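You operate a simulated robot arm through the tools that you are given. There is no shell and no other tool.

You run a simulated robot arm. Do the job below in one go: nothing can be reset, and whatever is moved stays where it is left.

JOB
Seat the red framed lens in the short rail's holder and focus the screen to a crisp bar.
Fine: holder at the 8 cm mark, rail lamp on for it and off afterwards, other lenses and the shutter left alone. Set down upright: what you pick out.

Only the result counts: the job must be done as asked and must still hold three seconds after the hand-in. Knocking over, shifting, dropping, spilling or breaking anything else fails it.

ROBOT AND FRAMES
A 6-joint arm with a two-finger gripper, fixed in place. Base frame: the origin is on the floor under the middle of its stand, x ahead of it, y to its left, z up; the work surface is at about z = 0.8. Units: m, degrees, N and s.
It reaches about 1.417 m from its shoulder. Its first joint turns from -166.0 to 166.0 degrees. Payload 3.43 kg.
The TCP is the grasp point between the finger pads, 0.02 m short of the fingertips. In the tool frame z runs along the fingers and y along their closing line. The gripper opens to 0.19 m; its body begins 0.248 m behind the TCP.
Orientation is told as [roll, pitch, yaw] about the base's x, y, z axes, in that order, counted from this pose: with the fingers straight down and closing along the base's y, the tool's x points along the base's -x, its y along +y and its z along -z.

CONTROLS
- The arm moves only by the tool jog_arm. Its argument "deltas" is one flat list of numbers, 6 for each row, row after row: the shift along the tool's x, y, z in m, then the turn, a rotation vector about the tool's x, y, z in degrees. In form: [dx, dy, dz, rx, ry, rz, dx, dy, dz, rx, ry, rz, ...]. A call has 1 to 20 rows; each row shifts and turns the commanded pose from where the row before left it, along the tool's axes as they then stand. "jaw" is the gripper command, from -1 (shut) to 1 (fully open), values between in proportion, set as the call begins (left out, the last holds). Each row takes 0.2 s and may step no farther than 0.05 m and 8.6 degrees from the row before; otherwise, or with a gripper value out of range, the whole call is refused. A pose out of reach is approached as far as the arm can. The call stops where the force on the tool passes 90 N (or 10 N more than at its start, if that is more) or the arm is blocked; 0.2 s more then pass. Each finger travels about 0.153 m/s and halts on what it meets, pressing with about 22 N; the grip force reading is that of the motor and also rises with nothing between the fingers. The clock runs only during rows and for 0.2 s after the last one: add rows that do not move to give the fingers time. The reply holds the time, the measured pose of the TCP, the force on the tool along the base axes, the opening and the grip force, in the units named above and with some noise, with the torque about the TCP (base axes, N m) and any sound that the robot's microphone picked up, and new pictures: "show" is both (left out), scene, wrist or none.
- Cameras (640 x 400 px; columns grow to the right, rows downward): "scene" is fixed at [0.3967, 0.4946, 1.5439]; the picture's right is [-0.99, 0.12, 0.00], its down [0.04, 0.29, -0.96] and it looks along [-0.12, -0.95, -0.29] (base axes); focal length 358 px, centre (320, 200). "wrist" rides on the gripper at [0.07, -0.008, -0.288] in the tool frame; the picture's right is [0.12, 0.99, 0.00], its down [-0.96, 0.11, -0.25] and it looks along [-0.25, 0.03, 0.97] (tool axes); focal length 261 px, centre (320, 200). There is no depth. A picture from a camera that has moved, and an enlarged one, comes with that camera's place and axes in the base frame and with its lens. The place of the scene camera against the robot may be out by one fixed shift of up to 0.012 m in any direction.
- move_column(by): moves the trunk up (or, below 0, down) by that many m; the arm rides with it, the base frame stays. It gives what a move gives, with no picture.
- enlarge(camera, box): a new picture of the part [left, top, right, bottom] of that camera's present view, enlarged. No time passes.
- close_job(): hands the job in; it is judged then, once.

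Places have to be worked out from the pictures, the camera data and where the tool is seen. Open the gripper and draw the arm clear of the work before you hand the job in, unless the task says otherwise.

The tools are called as a command line: name --argument value ..., lists and objects as JSON in quotes. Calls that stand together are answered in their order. jog_arm: Moves the arm, as the interface text tells. Its arguments: {"type":"object","properties":{"deltas":{"type":"array","items":{"type":"number"}},"jaw":{"type":"number"},"show":{"type":"string","enum":["both","scene","wrist","none"]}},"required":["deltas"]} The other tools are called the same way: move_column (by) moves the trunk up or down; enlarge (camera, box) takes an enlarged picture of a part of a camera's view; close_job () hands the job in.

At the start:

```text
time_s: 0.0
tcp_pos: [0.0335, -0.7536, 1.262]
tcp_rot: [-0.1, 0.0, 0.0]
wrist_force: [-0.8, -0.2, -0.6]
moment: [-0.02, 0.02, -0.02]
opening: 0.1897
grip_force: 0.1
trunk travel left (down, up): [-0.325, 0.115]
```

scene: 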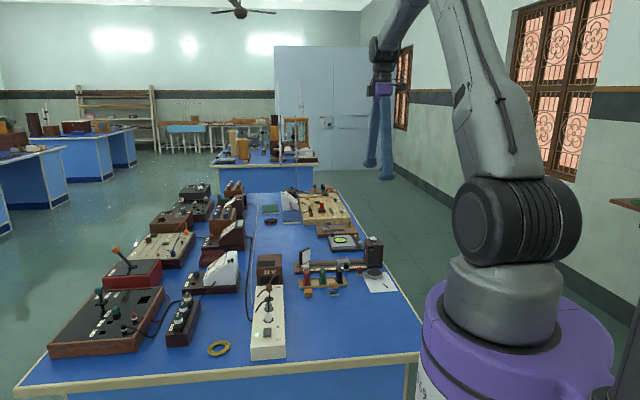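
wrist: 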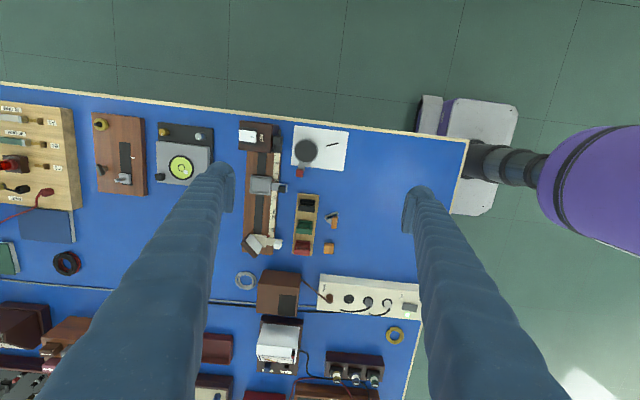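

I begin by looking closely at the bench from both cameras before moving anything.

enlarge --camera "scene" --box '[240, 180, 420, 300]'

enlarge --camera "wrist" --box '[200, 110, 430, 260]'

enlarge --camera "wrist" --box '[210, 240, 440, 390]'

enlarge --camera "scene" --box '[20, 220, 300, 390]'

```text
3.33 times, centred on (330, 240) of scene
camera zoom: at [0.3967, 0.4946, 1.5439], right [-0.99, 0.12, 0.0], down [0.04, 0.29, -0.96], along [-0.12, -0.95, -0.29], focal length 1192 px, centre (287, 67)
```

zoom: 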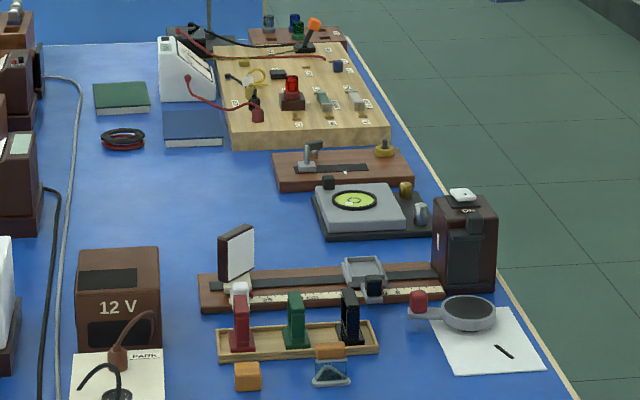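

```text
2.67 times, centred on (315, 185) of wrist
camera zoom: at [-0.037, -0.7625, 1.5489], right [-0.12, 0.99, 0.0], down [0.96, 0.11, 0.25], along [0.25, 0.03, -0.97], focal length 695 px, centre (333, 240)
```

zoom: 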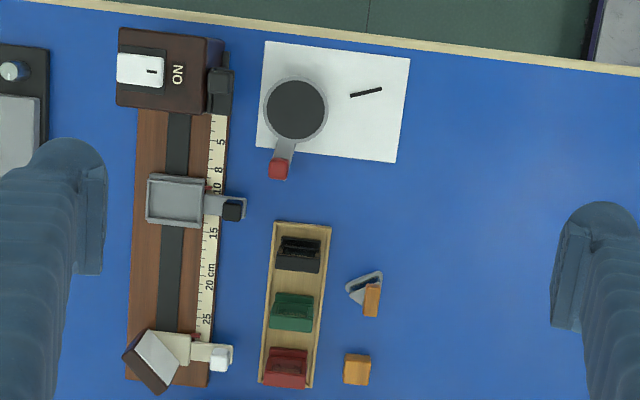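

```text
2.67 times, centred on (325, 315) of wrist
camera zoom: at [-0.037, -0.7625, 1.5489], right [-0.12, 0.99, 0.0], down [0.96, 0.11, 0.25], along [0.25, 0.03, -0.97], focal length 695 px, centre (307, -107)
```

zoom: 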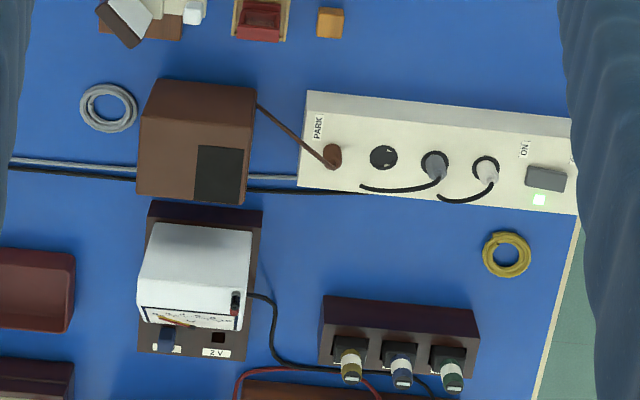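

```text
2.29 times, centred on (160, 305) of scene
camera zoom: at [0.3967, 0.4946, 1.5439], right [-0.99, 0.12, 0.0], down [0.04, 0.29, -0.96], along [-0.12, -0.95, -0.29], focal length 817 px, centre (686, -40)
```

zoom: 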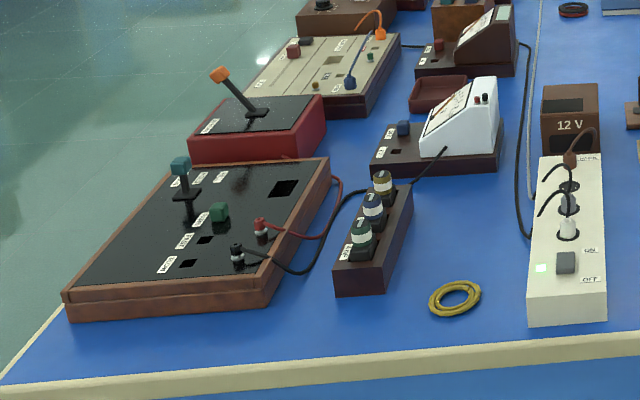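

The wrist view shows the short rail running along x with the lamp housing at low x, the grey holder near the 11 mark and the screen near 27; the tray of lenses has the red one at its high-x end. I move the arm closer over the rail, still well above everything, to read the parts.

jog_arm --deltas '[-0.024, -0.024, 0.026, 0, 0, 0, -0.024, -0.024, 0.026, 0, 0, 0, -0.024, -0.024, 0.026, 0, 0, 0, -0.024, -0.024, 0.026, 0, 0, 0, -0.024, -0.024, 0.026, 0, 0, 0, 0, 0, 0, 0, 0, 0]' --jaw 1 --show "both"

```text
time_s: 1.4
tcp_pos: [0.1543, -0.8723, 1.1347]
tcp_rot: [0.0, -0.1, -0.1]
wrist_force: [0.0, 0.2, -0.7]
moment: [0.05, -0.01, 0.02]
opening: 0.19
grip_force: 0.0
trunk travel left (down, up): [-0.325, 0.115]
camera wrist: at [0.0833, -0.8813, 1.4211], right [-0.12, 0.99, 0.0], down [0.96, 0.11, 0.25], along [0.25, 0.03, -0.97], focal length 261 px, centre (320, 200)
```

scene: 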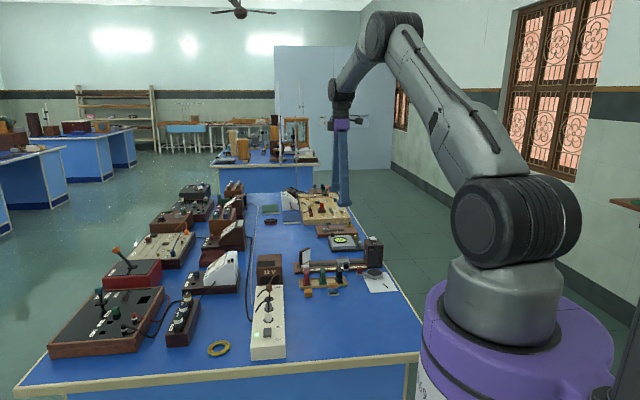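
wrist: 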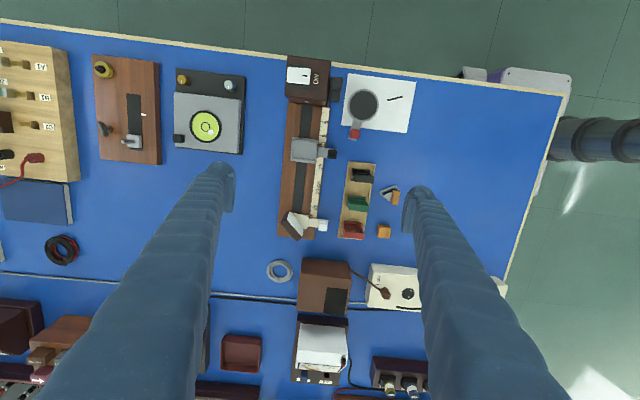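

enlarge --camera "wrist" --box '[255, 40, 415, 140]'

enlarge --camera "wrist" --box '[255, 130, 415, 250]'

enlarge --camera "wrist" --box '[255, 240, 435, 390]'

```text
4.00 times, centred on (335, 90) of wrist
camera zoom: at [0.0833, -0.8813, 1.4211], right [-0.12, 0.99, 0.0], down [0.96, 0.11, 0.25], along [0.25, 0.03, -0.97], focal length 1043 px, centre (260, 640)
```

zoom: 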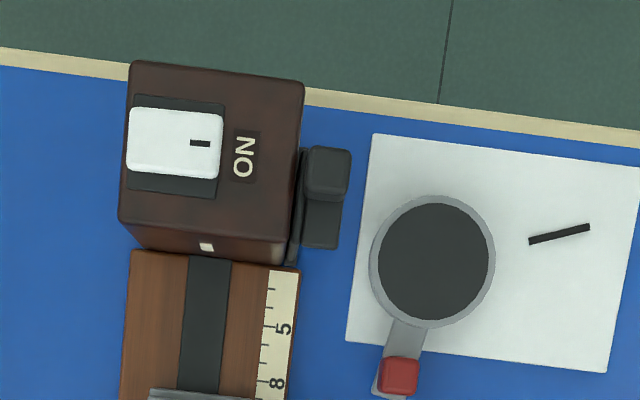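

```text
3.33 times, centred on (335, 190) of wrist
camera zoom: at [0.0833, -0.8813, 1.4211], right [-0.12, 0.99, 0.0], down [0.96, 0.11, 0.25], along [0.25, 0.03, -0.97], focal length 869 px, centre (270, 233)
```

zoom: 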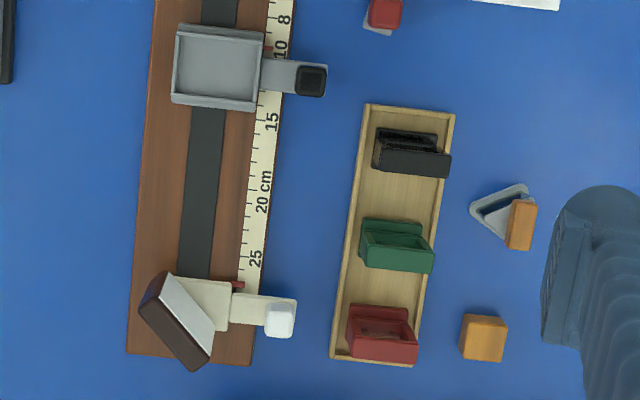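

```text
2.67 times, centred on (345, 315) of wrist
camera zoom: at [0.0833, -0.8813, 1.4211], right [-0.12, 0.99, 0.0], down [0.96, 0.11, 0.25], along [0.25, 0.03, -0.97], focal length 695 px, centre (253, -107)
```

zoom: 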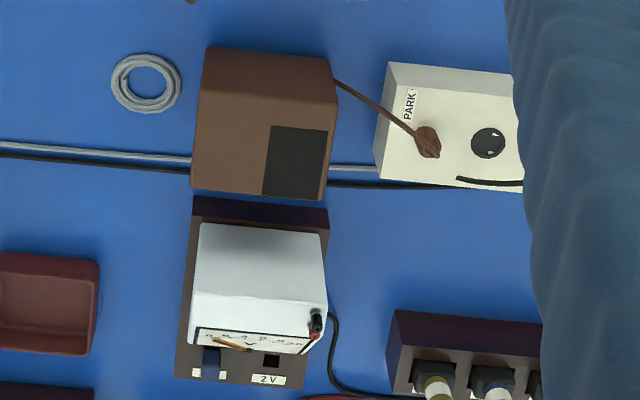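

The enlargements are re-rendered crisply, so I use tighter scene enlargements to see the lens frames, holder, screen and lamp switch from the side.

enlarge --camera "scene" --box '[296, 240, 356, 300]'

enlarge --camera "scene" --box '[336, 230, 400, 295]'

enlarge --camera "wrist" --box '[280, 130, 345, 172]'

enlarge --camera "wrist" --box '[270, 195, 340, 245]'

enlarge --camera "wrist" --box '[335, 160, 405, 245]'

```text
6.67 times, centred on (326, 270) of scene
camera zoom: at [0.3967, 0.4946, 1.5439], right [-0.99, 0.12, 0.0], down [0.04, 0.29, -0.96], along [-0.12, -0.95, -0.29], focal length 2383 px, centre (280, -267)
```

zoom: 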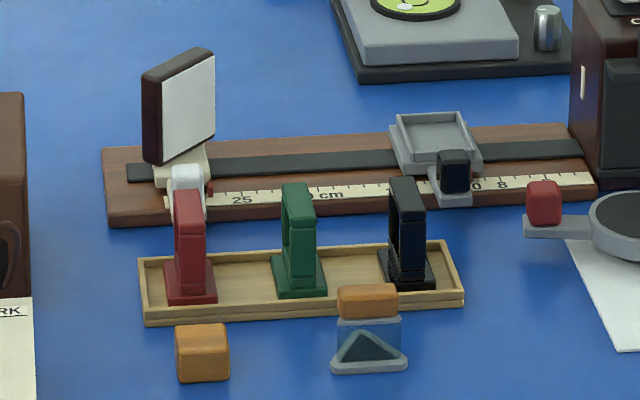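

```text
6.15 times, centred on (368, 262) of scene
camera zoom: at [0.3967, 0.4946, 1.5439], right [-0.99, 0.12, 0.0], down [0.04, 0.29, -0.96], along [-0.12, -0.95, -0.29], focal length 2200 px, centre (25, -185)
```

zoom: 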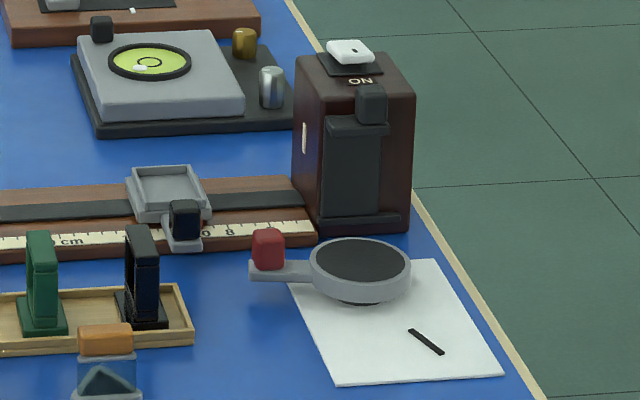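

```text
9.52 times, centred on (312, 151) of wrist
camera zoom: at [0.0833, -0.8813, 1.4211], right [-0.12, 0.99, 0.0], down [0.96, 0.11, 0.25], along [0.25, 0.03, -0.97], focal length 2482 px, centre (391, 667)
```

zoom: 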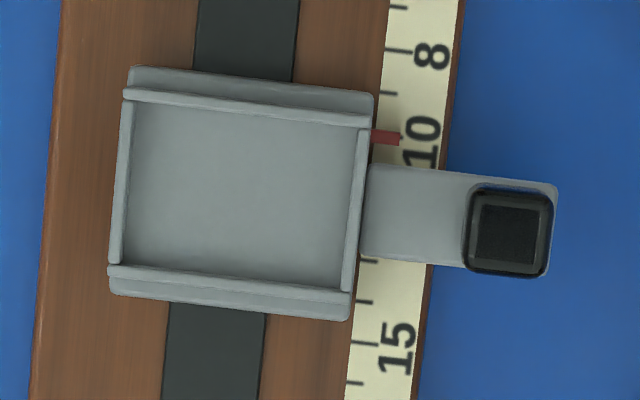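

```text
8.00 times, centred on (305, 220) of wrist
camera zoom: at [0.0833, -0.8813, 1.4211], right [-0.12, 0.99, 0.0], down [0.96, 0.11, 0.25], along [0.25, 0.03, -0.97], focal length 2085 px, centre (440, 40)
```

zoom: 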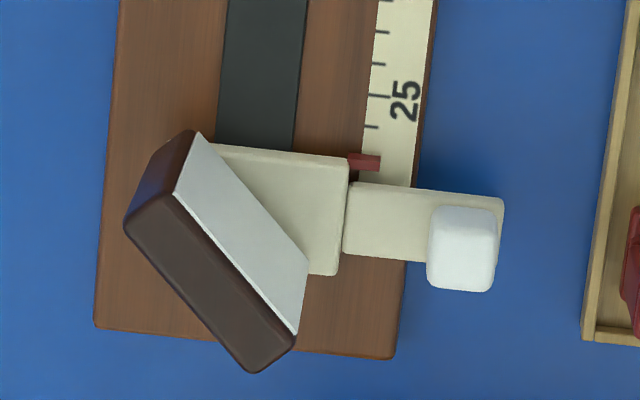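

```text
4.71 times, centred on (370, 202) of wrist
camera zoom: at [0.0833, -0.8813, 1.4211], right [-0.12, 0.99, 0.0], down [0.96, 0.11, 0.25], along [0.25, 0.03, -0.97], focal length 1227 px, centre (85, 188)
```

zoom: 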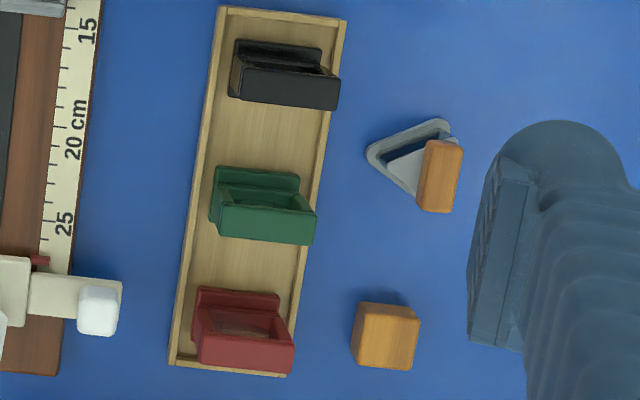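

Pointer of the holder reads about 10, the screen about 27; the red lens stands in the tray by the white screen knob. I check the lamp rocker and the screen more closely, then the fingers.

enlarge --camera "scene" --box '[362, 230, 386, 246]'

enlarge --camera "scene" --box '[305, 244, 322, 256]'

enlarge --camera "wrist" --box '[280, 50, 350, 110]'

enlarge --camera "scene" --box '[320, 110, 370, 215]'

enlarge --camera "scene" --box '[300, 264, 330, 300]'

```text
16.00 times, centred on (374, 238) of scene
camera zoom: at [0.3967, 0.4946, 1.5439], right [-0.99, 0.12, 0.0], down [0.04, 0.29, -0.96], along [-0.12, -0.95, -0.29], focal length 5720 px, centre (-544, -408)
```

zoom: 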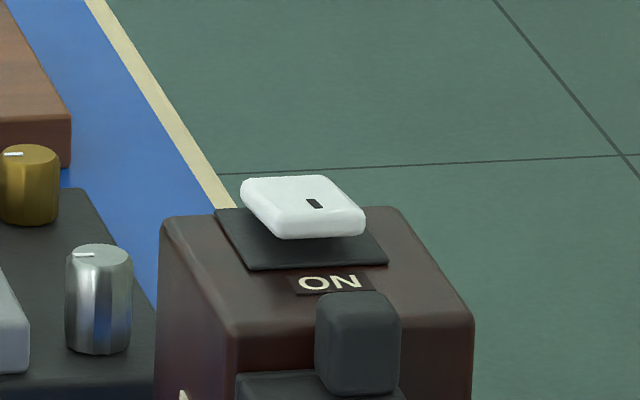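

```text
16.00 times, centred on (314, 250) of scene
camera zoom: at [0.3967, 0.4946, 1.5439], right [-0.99, 0.12, 0.0], down [0.04, 0.29, -0.96], along [-0.12, -0.95, -0.29], focal length 5720 px, centre (424, -600)
```

zoom: 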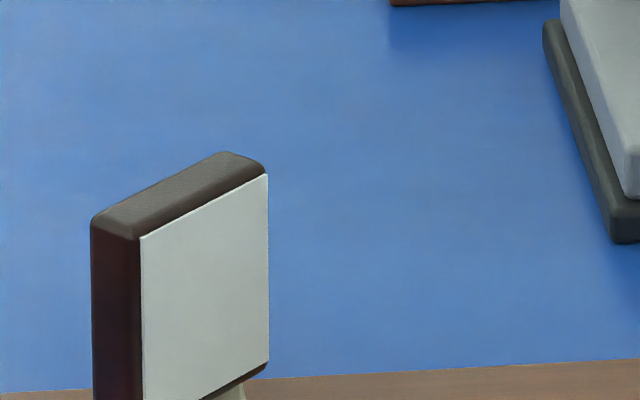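

```text
6.67 times, centred on (315, 80) of wrist
camera zoom: at [0.0833, -0.8813, 1.4211], right [-0.12, 0.99, 0.0], down [0.96, 0.11, 0.25], along [0.25, 0.03, -0.97], focal length 1738 px, centre (353, 1000)
```

zoom: 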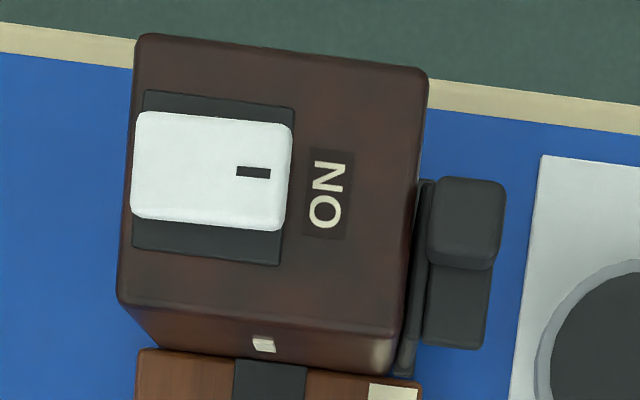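

```text
3.81 times, centred on (345, 162) of scene
camera zoom: at [0.3967, 0.4946, 1.5439], right [-0.99, 0.12, 0.0], down [0.04, 0.29, -0.96], along [-0.12, -0.95, -0.29], focal length 1362 px, centre (225, 343)
```

zoom: 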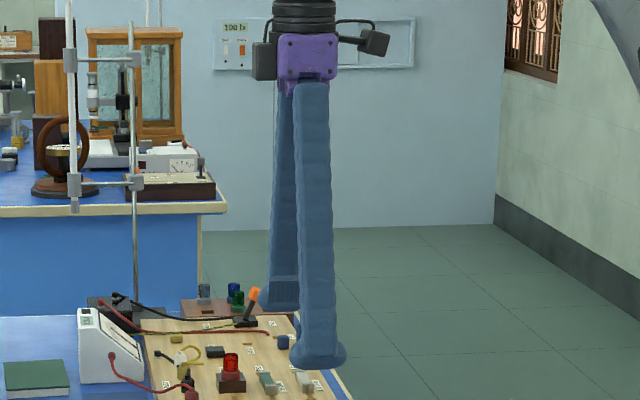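

```text
11.11 times, centred on (315, 282) of scene
camera zoom: at [0.3967, 0.4946, 1.5439], right [-0.99, 0.12, 0.0], down [0.04, 0.29, -0.96], along [-0.12, -0.95, -0.29], focal length 3972 px, centre (376, -711)
```

zoom: 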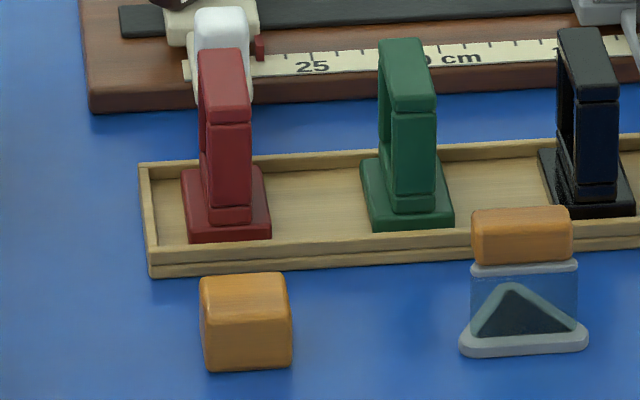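

The rocker's ON (+y) side is raised, so the lamp looks off, and the black shutter knob sits just beside it. The fingertips flare into feet about 5 cm wide along x; I turn the gripper 90° in free air so the scene camera shows their thickness along the closing line.

jog_arm --deltas '[0, 0, 0, 0, 0, 8.5, 0, 0, 0, 0, 0, 8.5, 0, 0, 0, 0, 0, 8.5, 0, 0, 0, 0, 0, 8.5, 0, 0, 0, 0, 0, 8.5, 0, 0, 0, 0, 0, 8.5, 0, 0, 0, 0, 0, 8.5, 0, 0, 0, 0, 0, 8.5, 0, 0, 0, 0, 0, 8.5, 0, 0, 0, 0, 0, 8.5, 0, 0, 0, 0, 0, 5, 0, 0, 0, 0, 0, 0]' --jaw 0 --show "both"

```text
time_s: 4.0
tcp_pos: [0.1547, -0.873, 1.1329]
tcp_rot: [-0.1, -0.1, -90.1]
wrist_force: [0.0, 0.1, -0.2]
moment: [-0.01, -0.01, -0.05]
opening: 0.0948
grip_force: 0.1
trunk travel left (down, up): [-0.325, 0.115]
camera wrist: at [0.1455, -0.8039, 1.4195], right [0.99, 0.12, 0.0], down [0.11, -0.96, 0.25], along [0.03, -0.25, -0.97], focal length 261 px, centre (320, 200)
```

scene: 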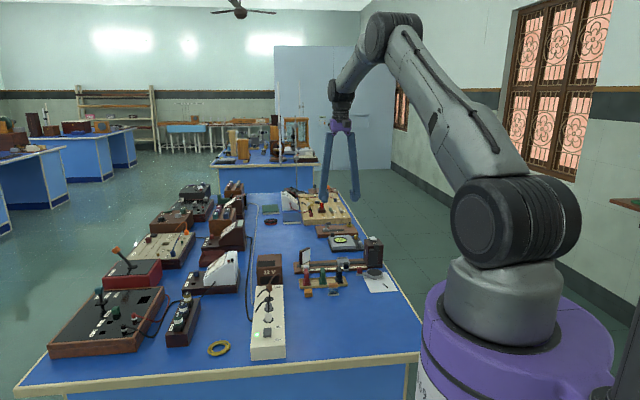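
wrist: 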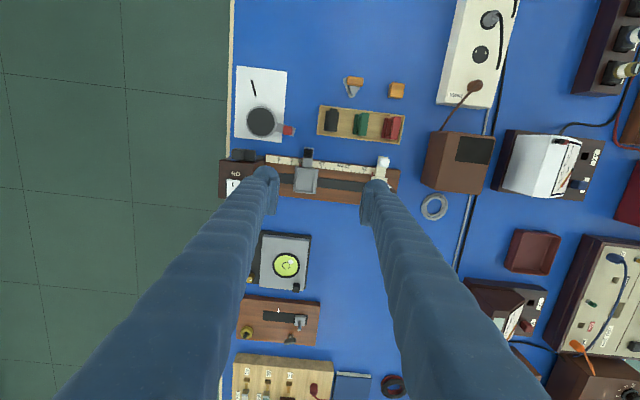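

enlarge --camera "scene" --box '[310, 140, 370, 205]'

enlarge --camera "wrist" --box '[240, 140, 410, 240]'

enlarge --camera "wrist" --box '[300, 70, 420, 150]'

```text
6.15 times, centred on (340, 172) of scene
camera zoom: at [0.3967, 0.4946, 1.5439], right [-0.99, 0.12, 0.0], down [0.04, 0.29, -0.96], along [-0.12, -0.95, -0.29], focal length 2200 px, centre (197, 369)
```

zoom: 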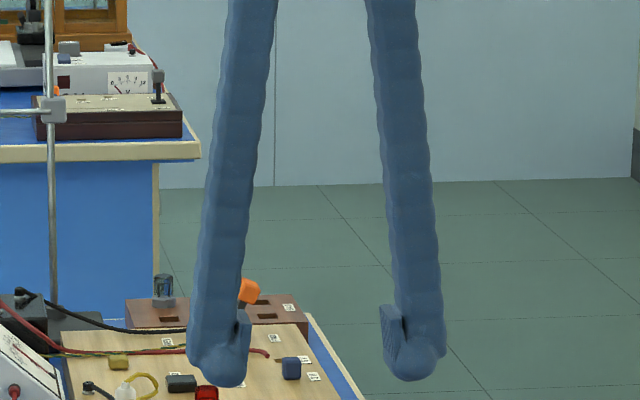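

```text
3.76 times, centred on (325, 190) of wrist
camera zoom: at [0.1455, -0.8039, 1.4195], right [0.99, 0.12, 0.0], down [0.11, -0.96, 0.25], along [0.03, -0.25, -0.97], focal length 981 px, centre (301, 238)
```

zoom: 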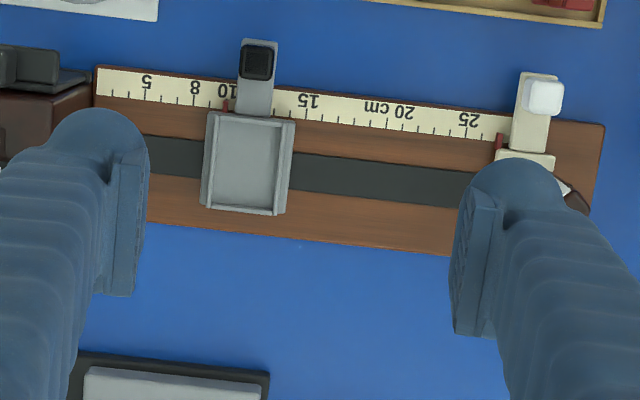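

```text
5.00 times, centred on (360, 110) of wrist
camera zoom: at [0.1455, -0.8039, 1.4195], right [0.99, 0.12, 0.0], down [0.11, -0.96, 0.25], along [0.03, -0.25, -0.97], focal length 1303 px, centre (120, 650)
```

zoom: 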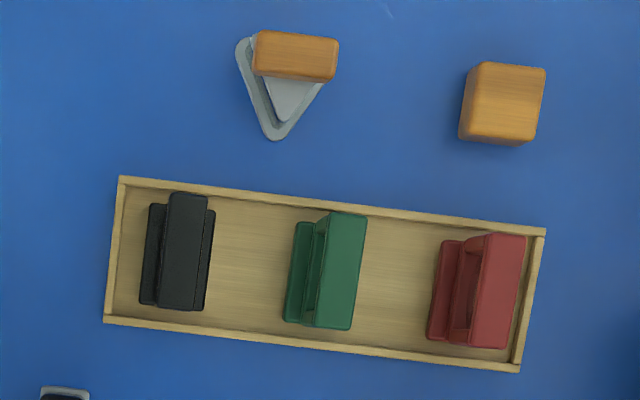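

Fingers are ~4 cm thick and ~5 cm wide at the foot, with the screen's white knob (about x 0.294, y -0.849, top ~0.845) close to the red lens (about x 0.298, y -0.778, top ~0.867). I hover over the screen knob at a safe height to check alignment, since the screen has to be moved anyway and this clears room beside the red lens.

jog_arm --deltas '[0.006, 0.028, 0.026, 0, 0, 0, 0.006, 0.028, 0.026, 0, 0, 0, 0.006, 0.028, 0.026, 0, 0, 0, 0.006, 0.028, 0.026, 0, 0, 0, 0.006, 0.028, 0.026, 0, 0, 0, 0, 0, 0, 0, 0, 0]' --jaw -0.37 --show "both"

```text
time_s: 5.4
tcp_pos: [0.2927, -0.8451, 1.0017]
tcp_rot: [0.0, 0.0, -90.1]
wrist_force: [1.0, -0.6, 0.3]
moment: [-0.03, -0.05, 0.03]
opening: 0.0599
grip_force: 0.1
trunk travel left (down, up): [-0.325, 0.115]
camera wrist: at [0.2851, -0.7751, 1.2889], right [0.99, 0.12, 0.0], down [0.11, -0.96, 0.25], along [0.03, -0.25, -0.97], focal length 261 px, centre (320, 200)
```

scene: 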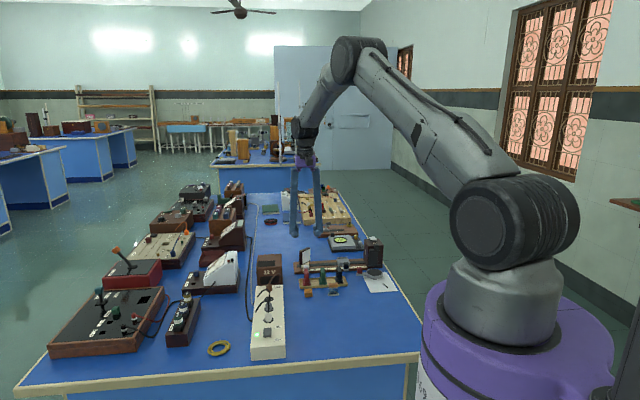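
wrist: 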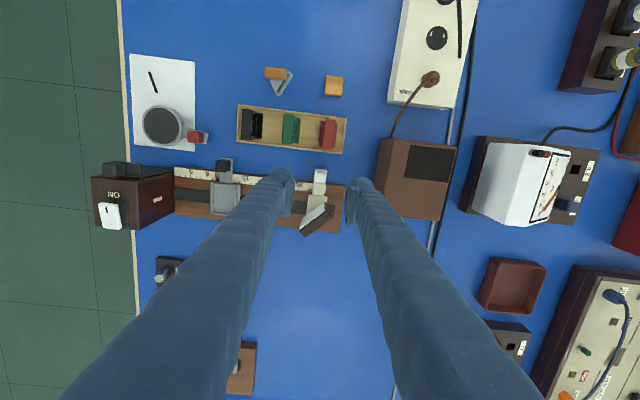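

enlarge --camera "wrist" --box '[265, 150, 385, 230]'

enlarge --camera "wrist" --box '[80, 120, 250, 240]'

enlarge --camera "wrist" --box '[225, 60, 365, 165]'

enlarge --camera "scene" --box '[270, 150, 350, 300]'

```text
5.00 times, centred on (325, 190) of wrist
camera zoom: at [0.2851, -0.7751, 1.2889], right [0.99, 0.12, 0.0], down [0.11, -0.96, 0.25], along [0.03, -0.25, -0.97], focal length 1303 px, centre (295, 250)
```

zoom: 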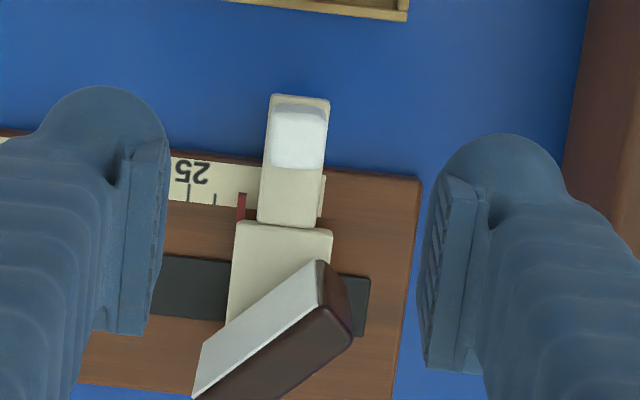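

```text
3.33 times, centred on (165, 180) of wrist
camera zoom: at [0.2851, -0.7751, 1.2889], right [0.99, 0.12, 0.0], down [0.11, -0.96, 0.25], along [0.03, -0.25, -0.97], focal length 869 px, centre (837, 267)
```

zoom: 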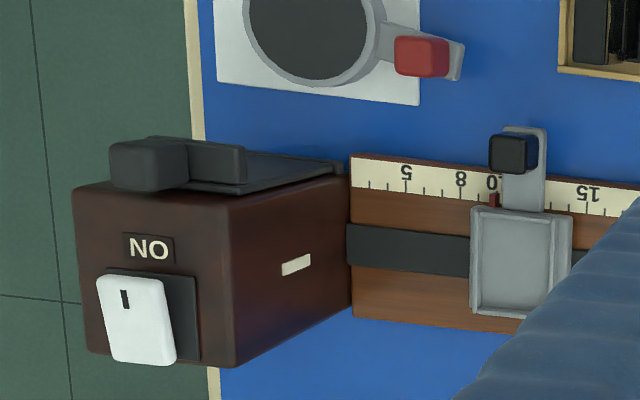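

```text
3.81 times, centred on (295, 112) of wrist
camera zoom: at [0.2851, -0.7751, 1.2889], right [0.99, 0.12, 0.0], down [0.11, -0.96, 0.25], along [0.03, -0.25, -0.97], focal length 993 px, centre (415, 533)
```

zoom: 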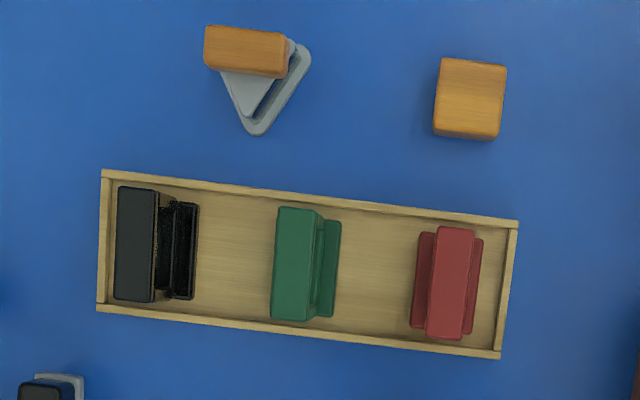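

```text
2.67 times, centred on (310, 225) of scene
camera zoom: at [0.3967, 0.4946, 1.5439], right [-0.99, 0.12, 0.0], down [0.04, 0.29, -0.96], along [-0.12, -0.95, -0.29], focal length 953 px, centre (347, 133)
```

zoom: 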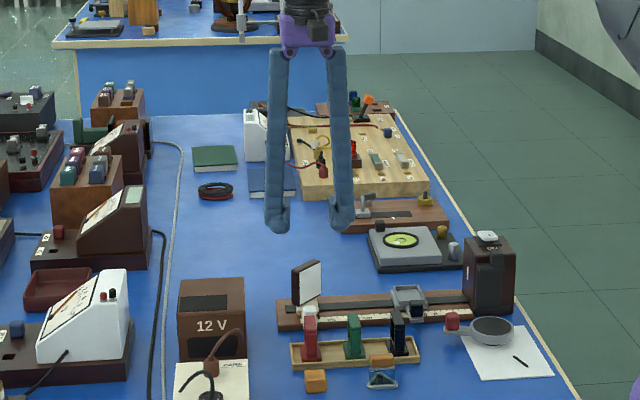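

The knob sits at about (0.295, -0.850) under the jaws, the 12 V box face is near x 0.40, the rail top near z 0.818. I descend part-way, keeping the tips above the lens tops, and re-check the alignment.

jog_arm --deltas '[0.0005, 0.0015, 0.03, 0, 0, 0, 0, 0, 0.03, 0, 0, 0, 0, 0, 0.03, 0, 0, 0, 0, 0, 0, 0, 0, 0]' --show "both"

enlarge --camera "wrist" --box '[265, 150, 385, 230]'

enlarge --camera "scene" --box '[280, 200, 350, 300]'

```text
time_s: 6.4
tcp_pos: [0.2956, -0.8453, 0.9107]
tcp_rot: [0.0, 0.0, -90.0]
wrist_force: [0.6, 0.2, -0.7]
moment: [0.05, 0.0, 0.01]
opening: 0.0597
grip_force: 0.0
trunk travel left (down, up): [-0.325, 0.115]
camera wrist: at [0.2873, -0.7755, 1.1977], right [0.99, 0.12, 0.0], down [0.11, -0.96, 0.25], along [0.03, -0.25, -0.97], focal length 261 px, centre (320, 200)
```

scene: 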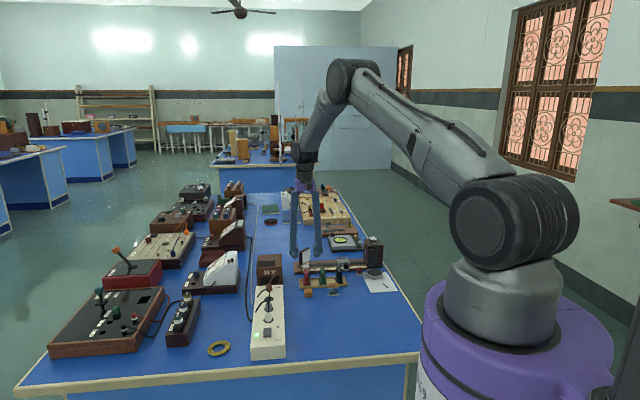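
wrist: 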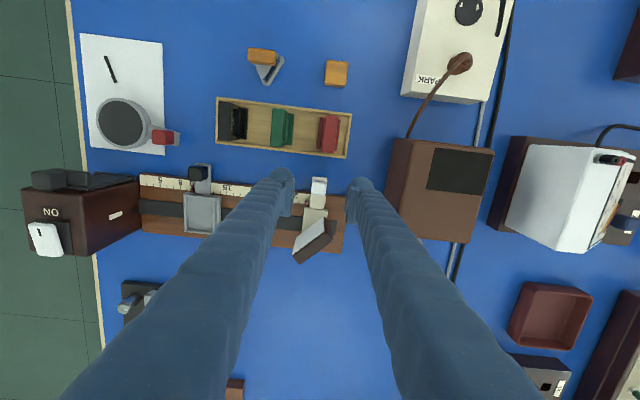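

```text
5.00 times, centred on (325, 190) of wrist
camera zoom: at [0.2873, -0.7755, 1.1977], right [0.99, 0.12, 0.0], down [0.11, -0.96, 0.25], along [0.03, -0.25, -0.97], focal length 1303 px, centre (295, 250)
```

zoom: 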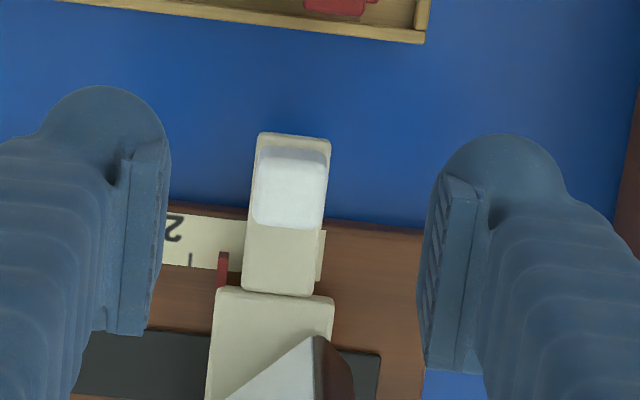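

```text
4.00 times, centred on (315, 250) of scene
camera zoom: at [0.3967, 0.4946, 1.5439], right [-0.99, 0.12, 0.0], down [0.04, 0.29, -0.96], along [-0.12, -0.95, -0.29], focal length 1430 px, centre (340, 0)
```

zoom: 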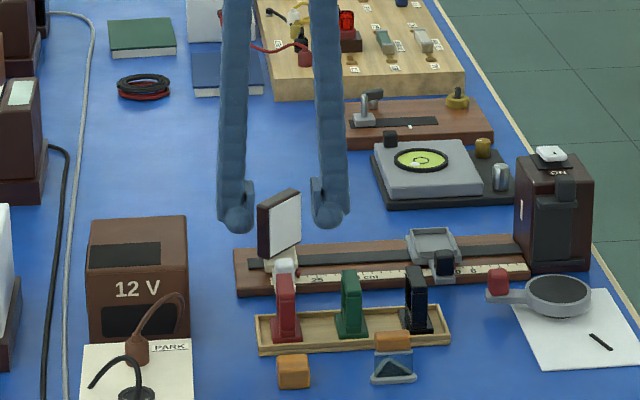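

The knob is centred between the pads, so I lower the tips to about z 0.828 (1 cm above the rail) and check before closing.

jog_arm --deltas '[0, -0.0005, 0.03, 0, 0, 0, 0, 0, 0.02, 0, 0, 0, 0, 0, 0.014, 0, 0, 0, 0, 0, 0, 0, 0, 0]' --show "both"

enlarge --camera "wrist" --box '[265, 150, 385, 230]'

enlarge --camera "scene" --box '[290, 235, 350, 300]'

```text
time_s: 7.4
tcp_pos: [0.2957, -0.8455, 0.8482]
tcp_rot: [0.0, 0.1, -90.0]
wrist_force: [-0.4, 0.5, 0.2]
moment: [0.0, -0.02, 0.0]
opening: 0.06
grip_force: 0.0
trunk travel left (down, up): [-0.325, 0.115]
camera wrist: at [0.2873, -0.7755, 1.1351], right [0.99, 0.12, 0.0], down [0.11, -0.96, 0.25], along [0.03, -0.25, -0.97], focal length 261 px, centre (320, 200)
```

scene: 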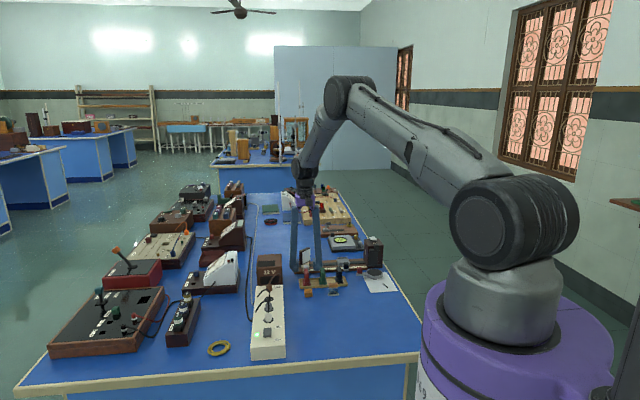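
wrist: 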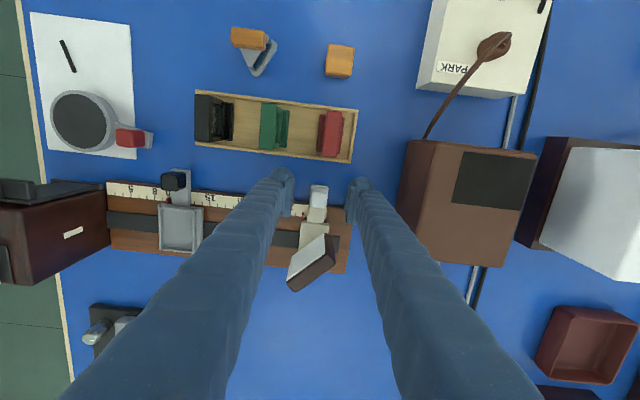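

```text
5.00 times, centred on (325, 190) of wrist
camera zoom: at [0.2873, -0.7755, 1.1351], right [0.99, 0.12, 0.0], down [0.11, -0.96, 0.25], along [0.03, -0.25, -0.97], focal length 1303 px, centre (295, 250)
```

zoom: 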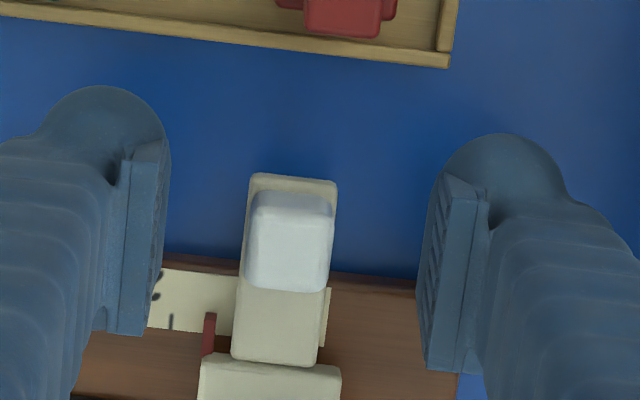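

```text
6.15 times, centred on (320, 268) of scene
camera zoom: at [0.3967, 0.4946, 1.5439], right [-0.99, 0.12, 0.0], down [0.04, 0.29, -0.96], along [-0.12, -0.95, -0.29], focal length 2200 px, centre (320, -215)
```

zoom: 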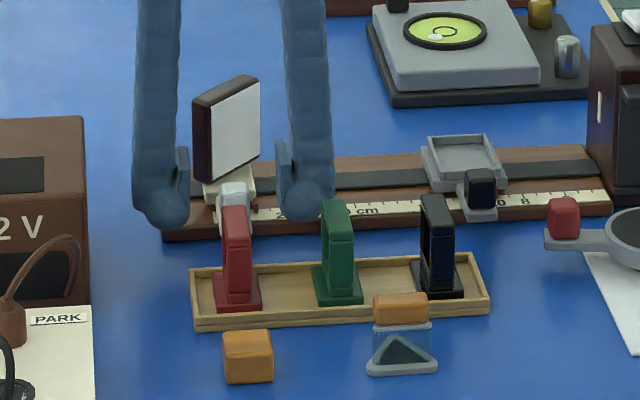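

The knob sits mid-pad with both tips clear of the lens tray and screen plate. I nudge 2 mm toward -x and close on the knob.

jog_arm --deltas '[0, -0.002, 0, 0, 0, 0]' --show "none"

jog_arm --deltas '[0, 0, 0, 0, 0, 0, 0, 0, 0, 0, 0, 0, 0, 0, 0, 0, 0, 0]' --jaw -1 --show "both"

enlarge --camera "wrist" --box '[265, 150, 385, 230]'

```text
time_s: 7.8
tcp_pos: [0.2936, -0.8441, 0.8484]
tcp_rot: [0.0, 0.0, -90.1]
wrist_force: [0.1, 0.4, -0.1]
moment: [0.02, 0.03, 0.0]
opening: 0.0598
grip_force: 0.1
trunk travel left (down, up): [-0.325, 0.115]
```

```text
time_s: 8.6
tcp_pos: [0.2946, -0.8448, 0.8479]
tcp_rot: [0.0, 0.1, -90.1]
wrist_force: [2.1, 0.6, -0.6]
moment: [0.0, -0.04, -0.03]
opening: 0.0192
grip_force: 45.0
trunk travel left (down, up): [-0.325, 0.115]
camera wrist: at [0.2855, -0.7748, 1.1354], right [0.99, 0.12, 0.0], down [0.11, -0.96, 0.25], along [0.03, -0.25, -0.97], focal length 261 px, centre (320, 200)
```

scene: 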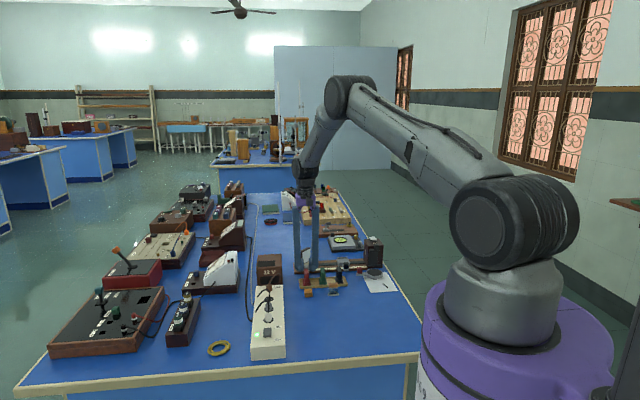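
wrist: 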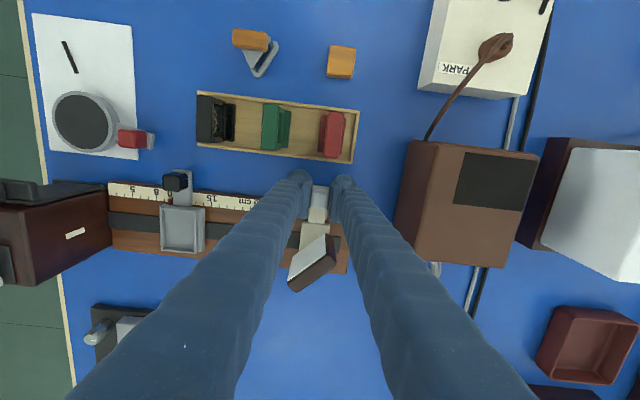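

```text
5.00 times, centred on (325, 190) of wrist
camera zoom: at [0.2855, -0.7748, 1.1354], right [0.99, 0.12, 0.0], down [0.11, -0.96, 0.25], along [0.03, -0.25, -0.97], focal length 1303 px, centre (295, 250)
```

zoom: 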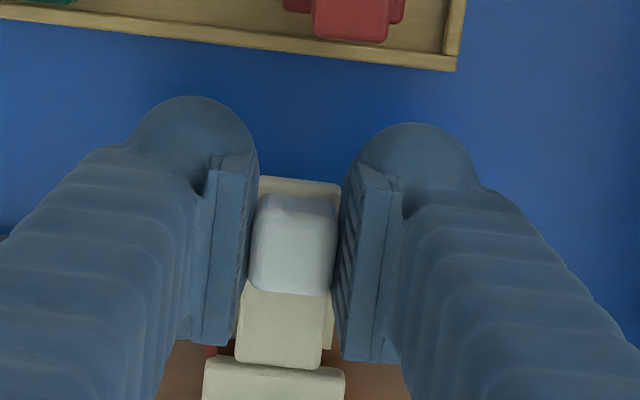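

The knob is held (19 mm wide). I slide the screen about 5 cm toward the lamp to free space beside the red lens.

jog_arm --deltas '[0, -0.01, 0, 0, 0, 0, 0, -0.01, 0, 0, 0, 0, 0, -0.01, 0, 0, 0, 0, 0, -0.01, 0, 0, 0, 0, 0, -0.01, 0, 0, 0, 0]' --show "wrist"

```text
time_s: 9.8
tcp_pos: [0.2407, -0.845, 0.8486]
tcp_rot: [0.0, -0.1, -90.2]
wrist_force: [-0.9, -14.6, -6.0]
moment: [-0.26, -0.13, -0.01]
opening: 0.019
grip_force: 45.2
trunk travel left (down, up): [-0.325, 0.115]
camera wrist: at [0.2333, -0.7743, 1.1353], right [0.99, 0.12, 0.0], down [0.11, -0.96, 0.25], along [0.03, -0.25, -0.97], focal length 261 px, centre (320, 200)
```

wrist: 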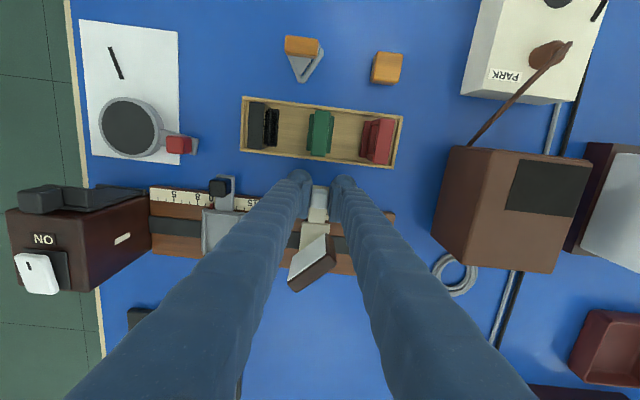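

The screen slid with the knob. I open the jaws and rise clear, then turn back to yaw 0 above the red lens.

jog_arm --deltas '[0, 0, 0, 0, 0, 0, 0, 0, 0, 0, 0, 0, 0, 0, -0.02, 0, 0, 0, 0, 0, -0.03, 0, 0, 0, 0, 0, -0.04, 0, 0, 0, 0, 0, -0.05, 0, 0, 0, 0, 0, 0, 0, 0, 0]' --jaw -0.37 --show "both"

enlarge --camera "scene" --box '[290, 235, 350, 300]'

enlarge --camera "wrist" --box '[240, 130, 400, 230]'

```text
time_s: 11.4
tcp_pos: [0.2429, -0.8401, 0.9897]
tcp_rot: [0.1, 0.0, -89.9]
wrist_force: [0.3, -0.2, 0.4]
moment: [-0.07, 0.02, -0.01]
opening: 0.0599
grip_force: 0.1
trunk travel left (down, up): [-0.325, 0.115]
camera wrist: at [0.2344, -0.77, 1.2774], right [0.99, 0.12, 0.0], down [0.11, -0.96, 0.25], along [0.03, -0.25, -0.97], focal length 261 px, centre (320, 200)
```

scene: 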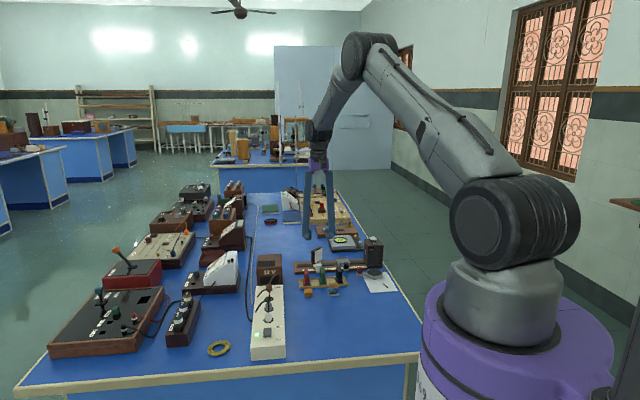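
wrist: 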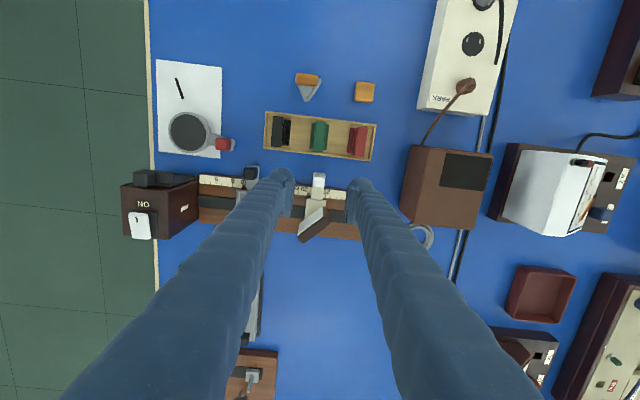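

```text
6.15 times, centred on (320, 268) of scene
camera zoom: at [0.3967, 0.4946, 1.5439], right [-0.99, 0.12, 0.0], down [0.04, 0.29, -0.96], along [-0.12, -0.95, -0.29], focal length 2200 px, centre (320, -215)
```

zoom: 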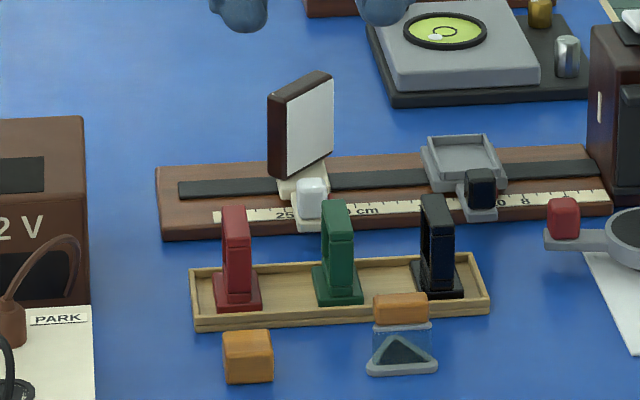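

```text
4.00 times, centred on (320, 180) of wrist
camera zoom: at [0.2344, -0.77, 1.2774], right [0.99, 0.12, 0.0], down [0.11, -0.96, 0.25], along [0.03, -0.25, -0.97], focal length 1043 px, centre (320, 280)
```

zoom: 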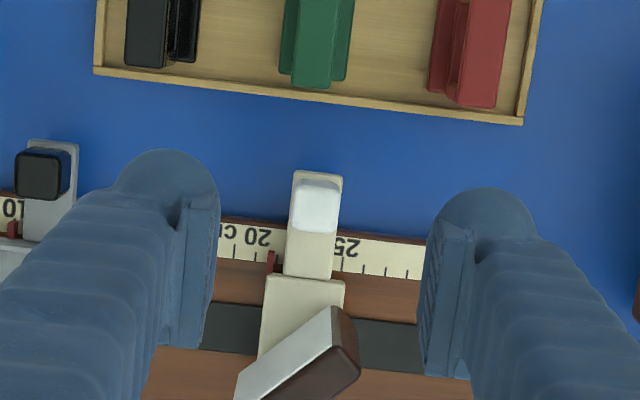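

The screen now reads near 22 and nothing else moved. I turn back to yaw 0 and hover above the red lens, with the jaws opened to about 7 cm.

jog_arm --deltas '[0, 0, 0, 0, 0, -8.5, 0, 0, 0, 0, 0, -8.5, 0, 0, 0, 0, 0, -8.5, 0, 0, 0, 0, 0, -8.5, 0, 0, 0, 0, 0, -8.5, 0, 0, 0, 0, 0, -8.5, 0, 0, 0, 0, 0, -8.5, 0, 0, 0, 0, 0, -8.5, 0, 0, 0, 0, 0, -8.5, 0, 0, 0, 0, 0, -8.5, 0, 0, 0, 0, 0, -5, -0.0275, 0.0325, 0, 0, 0, 0, -0.028, 0.0329, 0, 0, 0, 0, 0, 0, 0, 0, 0, 0]' --jaw -0.263 --show "both"

enlarge --camera "wrist" --box '[260, 130, 380, 230]'

enlarge --camera "scene" --box '[280, 200, 350, 300]'

```text
time_s: 14.4
tcp_pos: [0.2956, -0.7775, 0.9888]
tcp_rot: [0.0, 0.0, 0.1]
wrist_force: [-0.8, 0.4, -0.3]
moment: [0.02, -0.01, 0.02]
opening: 0.0696
grip_force: 0.0
trunk travel left (down, up): [-0.325, 0.115]
camera wrist: at [0.2256, -0.7853, 1.2759], right [-0.12, 0.99, 0.0], down [0.96, 0.11, 0.25], along [0.25, 0.03, -0.97], focal length 261 px, centre (320, 200)
```

scene: 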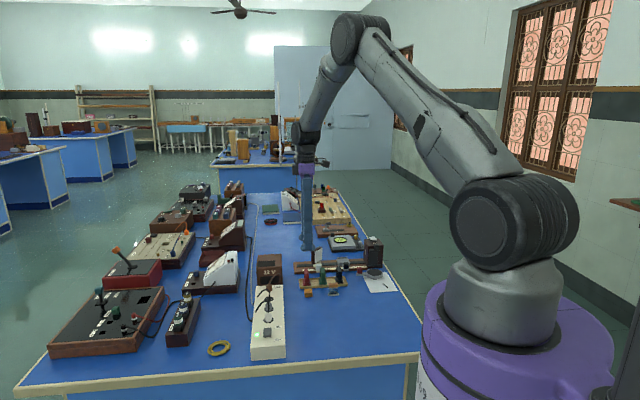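
wrist: 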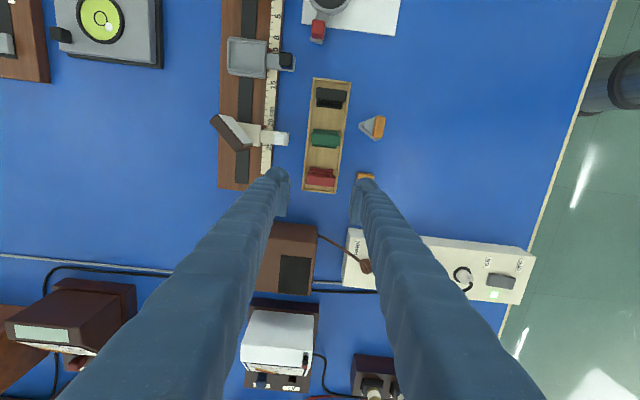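

```text
4.00 times, centred on (320, 180) of wrist
camera zoom: at [0.2256, -0.7853, 1.2759], right [-0.12, 0.99, 0.0], down [0.96, 0.11, 0.25], along [0.25, 0.03, -0.97], focal length 1043 px, centre (320, 280)
```

zoom: 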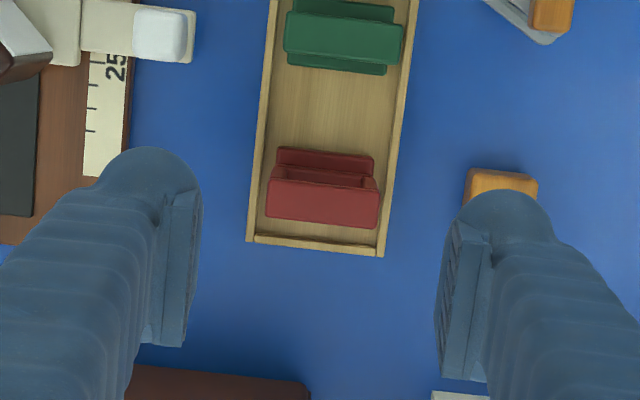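

```text
4.00 times, centred on (315, 250) of scene
camera zoom: at [0.3967, 0.4946, 1.5439], right [-0.99, 0.12, 0.0], down [0.04, 0.29, -0.96], along [-0.12, -0.95, -0.29], focal length 1430 px, centre (340, 0)
```

zoom: 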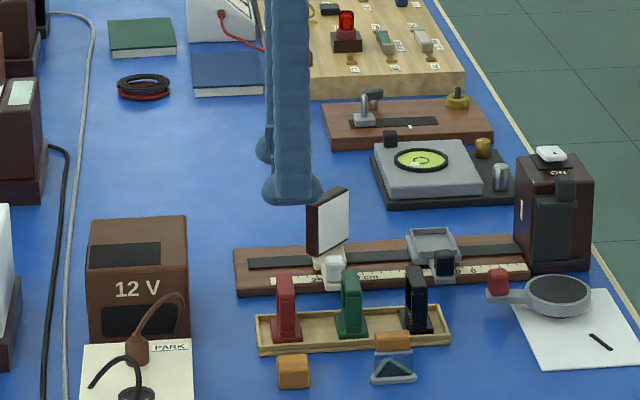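

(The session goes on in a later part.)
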